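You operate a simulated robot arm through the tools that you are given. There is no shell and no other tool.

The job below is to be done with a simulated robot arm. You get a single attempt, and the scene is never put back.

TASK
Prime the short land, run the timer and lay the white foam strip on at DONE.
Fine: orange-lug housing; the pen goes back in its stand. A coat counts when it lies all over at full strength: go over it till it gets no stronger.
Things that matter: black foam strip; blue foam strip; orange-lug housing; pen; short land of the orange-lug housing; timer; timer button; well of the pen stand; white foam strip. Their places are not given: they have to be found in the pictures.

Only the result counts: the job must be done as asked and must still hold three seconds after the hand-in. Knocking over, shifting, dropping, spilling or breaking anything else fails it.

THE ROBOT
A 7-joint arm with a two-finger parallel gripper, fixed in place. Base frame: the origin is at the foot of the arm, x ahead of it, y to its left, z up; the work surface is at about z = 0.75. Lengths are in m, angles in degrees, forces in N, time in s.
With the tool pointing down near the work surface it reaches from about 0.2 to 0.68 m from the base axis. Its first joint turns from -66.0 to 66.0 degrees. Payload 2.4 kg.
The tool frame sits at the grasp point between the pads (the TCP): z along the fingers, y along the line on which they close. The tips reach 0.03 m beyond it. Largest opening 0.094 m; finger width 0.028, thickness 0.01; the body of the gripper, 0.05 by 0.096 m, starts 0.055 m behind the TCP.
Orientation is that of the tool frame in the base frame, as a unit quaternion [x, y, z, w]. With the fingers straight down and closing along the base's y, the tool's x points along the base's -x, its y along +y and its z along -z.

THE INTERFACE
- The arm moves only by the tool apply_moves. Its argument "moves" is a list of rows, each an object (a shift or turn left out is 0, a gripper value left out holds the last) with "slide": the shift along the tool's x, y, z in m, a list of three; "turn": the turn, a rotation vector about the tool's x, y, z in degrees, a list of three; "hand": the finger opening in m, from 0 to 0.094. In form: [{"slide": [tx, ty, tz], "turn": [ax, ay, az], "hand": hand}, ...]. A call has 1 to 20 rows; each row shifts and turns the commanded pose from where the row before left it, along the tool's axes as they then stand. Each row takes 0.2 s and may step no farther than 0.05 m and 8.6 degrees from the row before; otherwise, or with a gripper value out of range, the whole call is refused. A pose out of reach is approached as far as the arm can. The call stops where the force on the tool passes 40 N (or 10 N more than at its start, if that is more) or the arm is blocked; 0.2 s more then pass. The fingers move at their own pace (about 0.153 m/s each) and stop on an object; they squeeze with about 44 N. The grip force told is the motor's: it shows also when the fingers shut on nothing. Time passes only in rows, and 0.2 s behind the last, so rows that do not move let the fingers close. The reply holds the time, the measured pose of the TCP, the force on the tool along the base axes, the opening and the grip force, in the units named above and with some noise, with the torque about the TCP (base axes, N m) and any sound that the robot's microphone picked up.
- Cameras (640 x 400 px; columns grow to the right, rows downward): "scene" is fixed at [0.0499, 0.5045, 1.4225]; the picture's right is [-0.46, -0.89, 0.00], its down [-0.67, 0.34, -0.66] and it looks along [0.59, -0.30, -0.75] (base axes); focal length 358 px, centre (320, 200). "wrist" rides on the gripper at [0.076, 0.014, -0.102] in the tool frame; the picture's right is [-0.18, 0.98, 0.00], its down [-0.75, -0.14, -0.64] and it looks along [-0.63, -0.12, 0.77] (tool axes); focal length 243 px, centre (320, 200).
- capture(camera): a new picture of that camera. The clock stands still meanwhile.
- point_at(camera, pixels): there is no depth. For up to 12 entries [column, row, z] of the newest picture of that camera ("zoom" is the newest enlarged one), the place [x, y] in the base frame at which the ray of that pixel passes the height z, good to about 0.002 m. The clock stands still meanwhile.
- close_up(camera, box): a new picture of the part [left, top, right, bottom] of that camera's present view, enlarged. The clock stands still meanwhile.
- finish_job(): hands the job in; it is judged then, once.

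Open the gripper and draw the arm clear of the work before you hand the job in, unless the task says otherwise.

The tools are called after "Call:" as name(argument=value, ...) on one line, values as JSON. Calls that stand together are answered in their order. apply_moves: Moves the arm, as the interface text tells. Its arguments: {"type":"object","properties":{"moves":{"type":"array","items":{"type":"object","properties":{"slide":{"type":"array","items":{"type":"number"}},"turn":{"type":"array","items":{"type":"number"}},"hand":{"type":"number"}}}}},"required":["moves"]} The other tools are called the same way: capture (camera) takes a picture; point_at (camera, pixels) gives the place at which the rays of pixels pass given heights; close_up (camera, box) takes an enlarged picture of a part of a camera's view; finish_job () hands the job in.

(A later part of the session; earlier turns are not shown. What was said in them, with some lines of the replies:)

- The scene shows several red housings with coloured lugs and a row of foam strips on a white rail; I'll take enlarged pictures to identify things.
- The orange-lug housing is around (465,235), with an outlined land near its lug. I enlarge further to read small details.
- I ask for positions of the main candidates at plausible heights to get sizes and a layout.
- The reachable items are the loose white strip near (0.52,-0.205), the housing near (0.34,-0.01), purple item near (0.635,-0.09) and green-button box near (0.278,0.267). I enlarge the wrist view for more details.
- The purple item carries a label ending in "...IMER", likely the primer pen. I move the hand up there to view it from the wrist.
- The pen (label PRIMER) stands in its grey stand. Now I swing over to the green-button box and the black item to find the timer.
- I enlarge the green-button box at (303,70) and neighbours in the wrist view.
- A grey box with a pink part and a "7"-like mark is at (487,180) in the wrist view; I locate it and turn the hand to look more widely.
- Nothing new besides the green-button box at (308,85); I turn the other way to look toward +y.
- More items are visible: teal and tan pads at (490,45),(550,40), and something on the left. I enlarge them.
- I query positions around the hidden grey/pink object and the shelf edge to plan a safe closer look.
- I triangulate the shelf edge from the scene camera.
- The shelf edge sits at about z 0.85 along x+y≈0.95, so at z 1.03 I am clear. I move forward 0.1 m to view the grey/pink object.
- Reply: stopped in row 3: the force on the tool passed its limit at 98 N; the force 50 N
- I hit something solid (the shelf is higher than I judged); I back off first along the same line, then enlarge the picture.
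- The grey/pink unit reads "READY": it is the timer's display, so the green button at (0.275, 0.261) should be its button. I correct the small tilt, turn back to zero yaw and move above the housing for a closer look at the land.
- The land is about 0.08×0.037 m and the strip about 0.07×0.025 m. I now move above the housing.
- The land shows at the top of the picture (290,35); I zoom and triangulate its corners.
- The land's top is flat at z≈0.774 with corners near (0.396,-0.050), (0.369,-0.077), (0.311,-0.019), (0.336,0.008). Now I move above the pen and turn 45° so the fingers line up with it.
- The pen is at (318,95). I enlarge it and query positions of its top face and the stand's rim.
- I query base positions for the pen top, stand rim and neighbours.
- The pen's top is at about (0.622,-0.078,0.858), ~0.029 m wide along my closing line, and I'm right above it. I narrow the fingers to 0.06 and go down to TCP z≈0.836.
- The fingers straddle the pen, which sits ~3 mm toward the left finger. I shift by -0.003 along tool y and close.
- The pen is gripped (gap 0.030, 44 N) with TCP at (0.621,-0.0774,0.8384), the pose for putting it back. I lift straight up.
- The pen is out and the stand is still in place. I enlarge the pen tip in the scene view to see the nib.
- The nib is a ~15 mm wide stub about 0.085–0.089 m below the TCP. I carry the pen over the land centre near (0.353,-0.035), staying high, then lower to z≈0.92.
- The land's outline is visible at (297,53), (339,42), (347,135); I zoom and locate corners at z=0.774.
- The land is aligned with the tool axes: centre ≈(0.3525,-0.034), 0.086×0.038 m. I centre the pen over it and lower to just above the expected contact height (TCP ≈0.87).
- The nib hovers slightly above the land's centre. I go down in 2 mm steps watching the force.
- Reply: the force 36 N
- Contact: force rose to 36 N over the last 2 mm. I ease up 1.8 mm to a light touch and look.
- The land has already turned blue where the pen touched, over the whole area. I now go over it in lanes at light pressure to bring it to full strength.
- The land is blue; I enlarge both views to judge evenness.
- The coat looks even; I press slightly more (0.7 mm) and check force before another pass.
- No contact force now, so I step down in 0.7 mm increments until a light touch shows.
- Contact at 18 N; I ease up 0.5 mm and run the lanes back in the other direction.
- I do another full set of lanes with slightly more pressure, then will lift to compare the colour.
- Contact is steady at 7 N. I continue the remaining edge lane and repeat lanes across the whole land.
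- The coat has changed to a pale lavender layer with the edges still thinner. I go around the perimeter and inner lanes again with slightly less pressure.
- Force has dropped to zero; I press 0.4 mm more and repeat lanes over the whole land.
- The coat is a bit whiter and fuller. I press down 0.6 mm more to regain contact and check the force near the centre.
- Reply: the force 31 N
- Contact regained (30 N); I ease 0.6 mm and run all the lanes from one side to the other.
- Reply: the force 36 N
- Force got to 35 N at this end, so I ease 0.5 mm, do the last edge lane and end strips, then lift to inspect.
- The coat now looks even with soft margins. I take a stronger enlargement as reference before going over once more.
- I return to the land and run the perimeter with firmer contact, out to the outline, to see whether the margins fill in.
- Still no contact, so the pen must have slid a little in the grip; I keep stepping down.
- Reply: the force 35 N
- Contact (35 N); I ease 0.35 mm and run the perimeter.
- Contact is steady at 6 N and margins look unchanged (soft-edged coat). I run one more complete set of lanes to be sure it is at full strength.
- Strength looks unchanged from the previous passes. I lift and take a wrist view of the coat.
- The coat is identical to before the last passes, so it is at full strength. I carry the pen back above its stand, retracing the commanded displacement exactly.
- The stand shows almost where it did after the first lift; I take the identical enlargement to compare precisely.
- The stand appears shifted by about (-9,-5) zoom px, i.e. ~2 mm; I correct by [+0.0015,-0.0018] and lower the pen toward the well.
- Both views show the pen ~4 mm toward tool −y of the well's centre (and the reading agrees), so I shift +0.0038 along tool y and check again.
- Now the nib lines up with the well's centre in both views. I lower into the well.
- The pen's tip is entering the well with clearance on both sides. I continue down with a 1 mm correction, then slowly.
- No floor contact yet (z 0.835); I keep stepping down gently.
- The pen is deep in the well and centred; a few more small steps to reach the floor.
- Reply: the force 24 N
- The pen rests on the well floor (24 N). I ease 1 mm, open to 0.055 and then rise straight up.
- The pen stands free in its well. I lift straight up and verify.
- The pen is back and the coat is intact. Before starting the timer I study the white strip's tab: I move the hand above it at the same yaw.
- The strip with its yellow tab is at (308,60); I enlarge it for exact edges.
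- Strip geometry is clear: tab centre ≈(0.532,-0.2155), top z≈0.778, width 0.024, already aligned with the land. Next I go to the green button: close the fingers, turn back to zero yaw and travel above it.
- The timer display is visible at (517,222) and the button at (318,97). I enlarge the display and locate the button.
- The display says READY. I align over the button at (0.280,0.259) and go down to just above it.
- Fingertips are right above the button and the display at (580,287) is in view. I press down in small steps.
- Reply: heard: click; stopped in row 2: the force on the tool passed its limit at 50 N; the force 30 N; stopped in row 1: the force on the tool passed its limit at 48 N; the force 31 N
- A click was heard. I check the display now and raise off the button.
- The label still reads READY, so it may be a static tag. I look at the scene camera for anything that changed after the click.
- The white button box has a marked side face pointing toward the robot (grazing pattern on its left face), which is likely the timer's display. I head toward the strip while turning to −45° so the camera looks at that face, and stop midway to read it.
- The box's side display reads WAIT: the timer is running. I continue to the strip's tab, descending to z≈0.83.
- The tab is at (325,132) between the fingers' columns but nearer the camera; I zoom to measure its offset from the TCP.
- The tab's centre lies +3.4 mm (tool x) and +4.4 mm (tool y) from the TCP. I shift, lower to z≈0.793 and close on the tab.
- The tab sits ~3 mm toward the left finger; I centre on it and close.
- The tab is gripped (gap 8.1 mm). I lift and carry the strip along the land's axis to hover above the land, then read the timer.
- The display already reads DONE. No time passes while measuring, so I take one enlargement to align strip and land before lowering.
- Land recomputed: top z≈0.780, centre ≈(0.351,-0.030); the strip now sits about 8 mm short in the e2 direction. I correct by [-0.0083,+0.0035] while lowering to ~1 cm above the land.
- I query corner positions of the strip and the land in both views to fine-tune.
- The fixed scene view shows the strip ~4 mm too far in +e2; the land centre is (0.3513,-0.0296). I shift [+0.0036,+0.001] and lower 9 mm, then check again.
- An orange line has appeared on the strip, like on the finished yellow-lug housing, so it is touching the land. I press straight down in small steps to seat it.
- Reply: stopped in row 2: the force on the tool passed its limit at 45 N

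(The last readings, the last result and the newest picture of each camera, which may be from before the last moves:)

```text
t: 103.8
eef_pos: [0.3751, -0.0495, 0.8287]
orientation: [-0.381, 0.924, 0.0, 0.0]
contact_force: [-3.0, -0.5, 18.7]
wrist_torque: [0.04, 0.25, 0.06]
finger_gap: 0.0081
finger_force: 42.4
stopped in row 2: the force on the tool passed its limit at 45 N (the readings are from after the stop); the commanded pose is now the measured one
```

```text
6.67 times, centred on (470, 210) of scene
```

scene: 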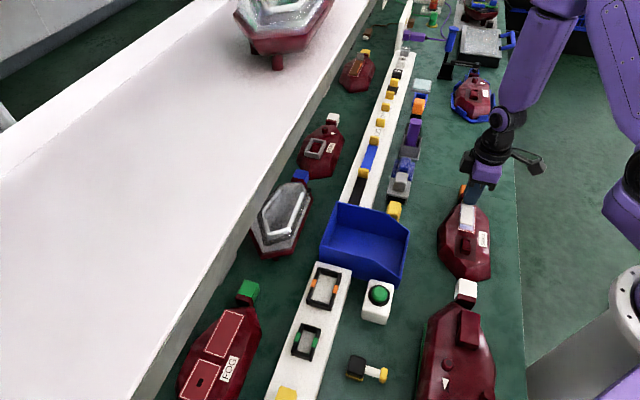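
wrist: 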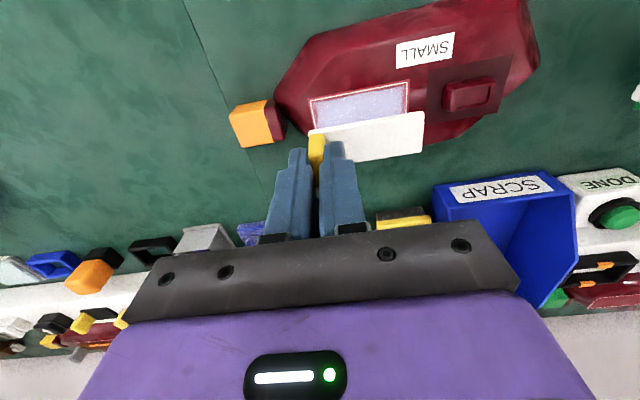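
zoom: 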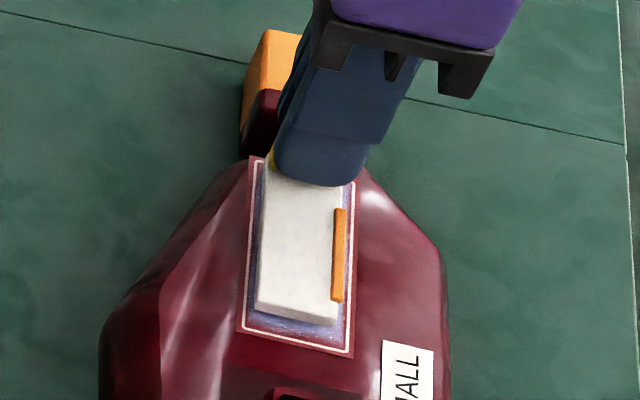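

The strip is seated (force limit reached on pressing). I hold briefly, open the fingers only to 0.02 so as not to touch the lug, and look.

Call:
apply_moves(moves=[{}, {}, {"hand": 0.014}, {"hand": 0.02}, {"hand": 0.02}, {}])

Call:
close_up(camera="wrist", box=[240, 60, 440, 210])

Call:
close_up(camera="scene", box=[440, 180, 500, 240])

```text
t: 105.2
eef_pos: [0.3757, -0.0493, 0.8286]
orientation: [-0.382, 0.924, 0.0, 0.001]
contact_force: [0.2, -1.1, 0.6]
wrist_torque: [-0.02, 0.02, -0.02]
finger_gap: 0.0197
finger_force: 0.0
```

```text
2.67 times, centred on (340, 135) of wrist
```

zoom: 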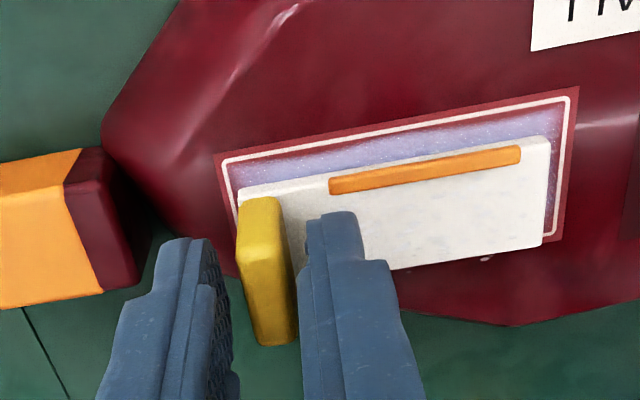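

```text
6.67 times, centred on (470, 210) of scene
```

zoom: 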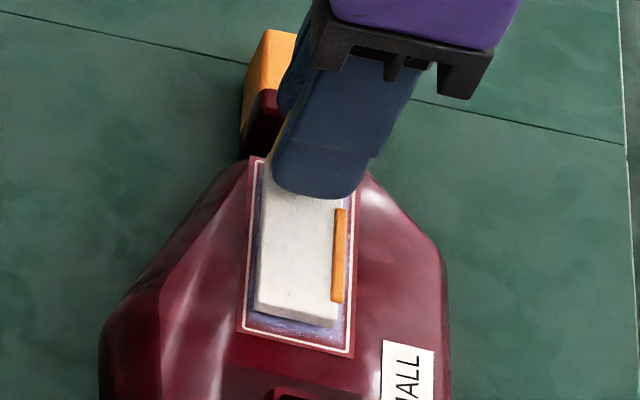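

The strip lies within the land's outline and stays put. I lift straight up and inspect.

Call:
apply_moves(moves=[{"slide": [0, 0, -0.01]}, {"slide": [0, 0, -0.03]}, {"slide": [0, 0, -0.04]}, {"slide": [0, 0, -0.05]}, {}])

Call:
capture(camera="wrist")

Call:
close_up(camera="scene", box=[440, 180, 500, 240])

Call:
close_up(camera="wrist", box=[280, 20, 440, 130])

```text
t: 106.4
eef_pos: [0.3736, -0.0495, 0.9545]
orientation: [-0.382, 0.924, 0.001, 0.001]
contact_force: [-0.6, 0.6, 0.2]
wrist_torque: [0.03, -0.02, -0.01]
finger_gap: 0.0199
finger_force: 0.1
```

```text
taken
```

wrist: 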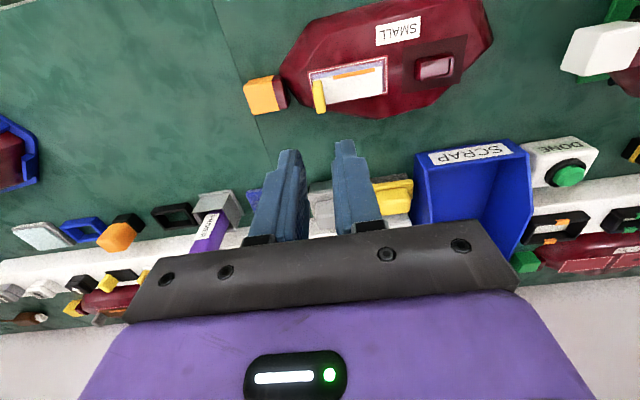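

```text
6.67 times, centred on (470, 210) of scene
```

zoom: 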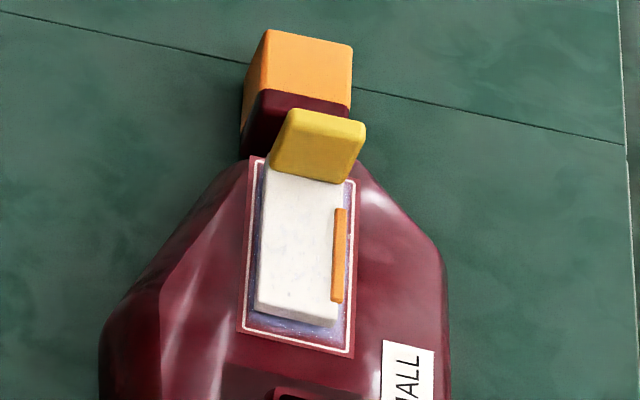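

```text
3.64 times, centred on (360, 75) of wrist
```

zoom: 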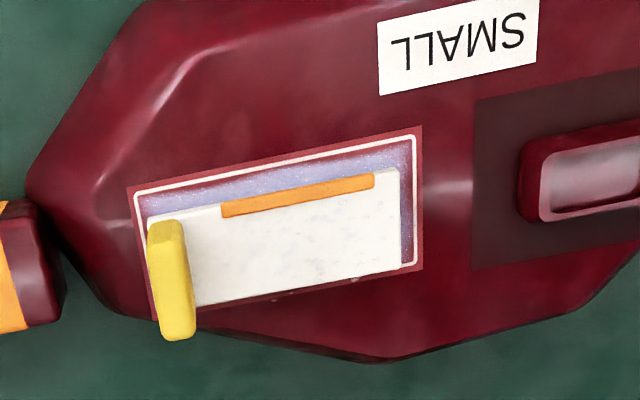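

The timer still shows DONE and the strip is on the land. I measure strip vs land corners in the fresh wrist picture and the scene picture to confirm centring.

Call:
point_at(camera="wrist", pixels=[[307.5, 71, 0.78], [388, 54.5, 0.78], [388, 94.5, 0.78], [380.5, 67, 0.789], [381, 93.5, 0.789], [325.5, 104, 0.789], [313, 79, 0.789]])

Call:
point_at(camera="scene", pixels=[[460, 227.2, 0.78], [472.3, 229, 0.78], [460.3, 225.5, 0.788], [472.8, 227.5, 0.788], [457.7, 229.6, 0.78], [474.6, 233.5, 0.78]])

```text
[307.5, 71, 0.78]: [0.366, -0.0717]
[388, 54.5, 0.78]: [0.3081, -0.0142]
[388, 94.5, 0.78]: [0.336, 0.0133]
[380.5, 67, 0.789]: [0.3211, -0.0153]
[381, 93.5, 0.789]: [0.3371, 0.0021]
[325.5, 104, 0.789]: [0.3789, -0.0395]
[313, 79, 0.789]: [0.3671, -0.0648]
```

```text
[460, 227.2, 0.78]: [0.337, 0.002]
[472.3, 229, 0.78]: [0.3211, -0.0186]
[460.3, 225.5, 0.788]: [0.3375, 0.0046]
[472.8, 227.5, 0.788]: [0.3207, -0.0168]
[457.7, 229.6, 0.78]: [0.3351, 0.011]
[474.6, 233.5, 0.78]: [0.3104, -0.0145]
```

Near-end midpoints agree in both views: the strip is centred across the land (<1 mm) and about 3 mm toward the lug lengthwise, inside the outline. I open the hand, raise clear and do a final check.

Call:
apply_moves(moves=[{"slide": [0, 0, -0.04], "hand": 0.094}, {"slide": [0, 0, -0.04]}, {"slide": [0.03, 0, -0.03]}, {"slide": [0.04, 0, 0]}, {}, {}])

Call:
capture(camera="scene")

Call:
capture(camera="wrist")

Call:
close_up(camera="scene", box=[380, 100, 508, 260])

Call:
close_up(camera="scene", box=[388, 110, 436, 170])

```text
t: 107.8
eef_pos: [0.3243, -0.0986, 1.0663]
orientation: [-0.382, 0.924, 0.001, 0.001]
contact_force: [0.1, 0.1, -0.2]
wrist_torque: [-0.02, 0.02, 0.01]
finger_gap: 0.0939
finger_force: 0.0
```

```text
taken
```

scene: 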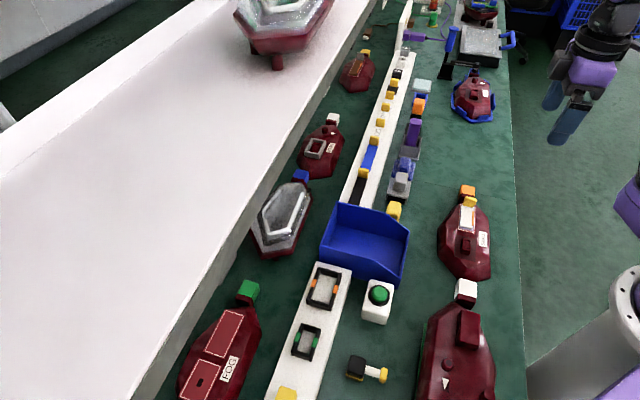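

```text
taken
```

wrist: 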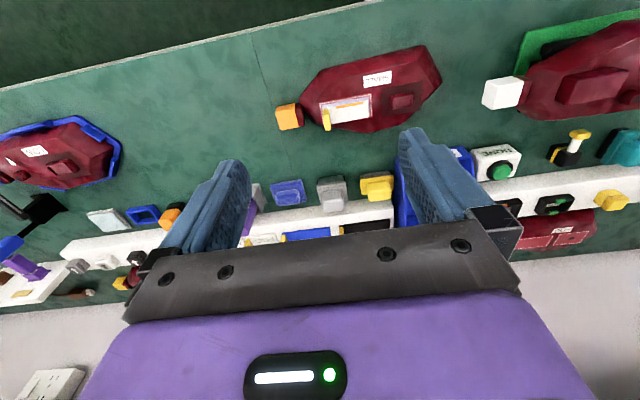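

```text
2.50 times, centred on (444, 180) of scene
```

zoom: 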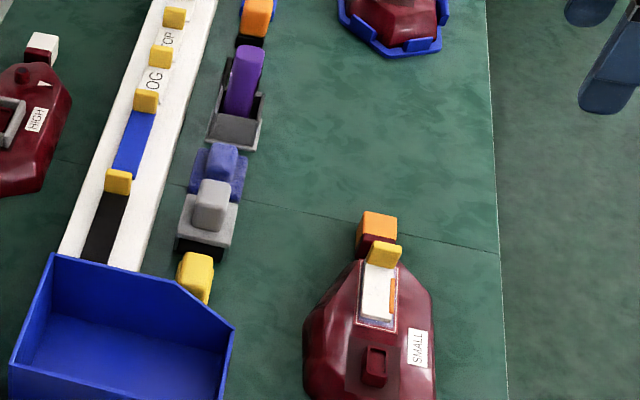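

```text
6.67 times, centred on (412, 140) of scene
```

zoom: 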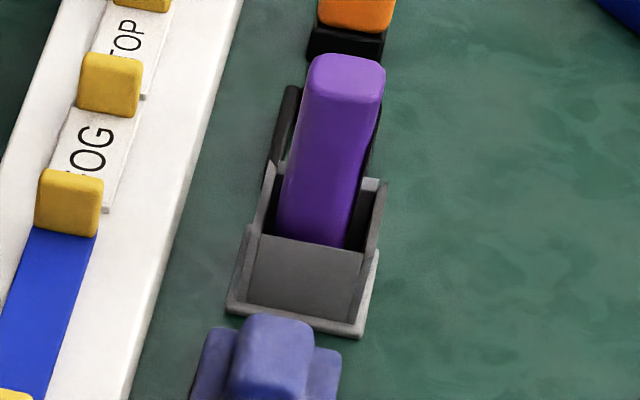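

Final pictures show the pen upright in its stand, the white strip on the primed short land, timer at DONE, nothing else displaced and the hand open and clear. I hand the job in.

Call:
finish_job()

```text
The job is handed in.
```

The job is handed in. The short land of the orange-lug housing is primed, the timer was run, and the white foam strip was laid on after it read DONE.

- **Primer:** I went over the land until further passes made no visible difference. The coat was even, with soft margins just inside the white outline.
- **Pen:** It is back upright in the well of its stand.
- **Timer:** The button clicked, and the display went to WAIT and then DONE. DONE was already showing when I first looked again, about 8 s after the press, so I can't say exactly when it came up. The strip touched down roughly a second after I read it.
- **Strip:** It is centred across the land to within about 1 mm. Lengthwise it sits about 3 mm toward the lug, with the tab end about at the outline. I pressed it down until the force limit stopped the arm, and it stayed put when released. An orange line appeared on it at contact, like the one on the finished yellow-lug housing.

**Collision:** Early on, while searching for the timer, the hand hit something solid at about 98 N, apparently the raised shelf on the left. I backed off straight away, and the final pictures show nothing shifted or knocked over.
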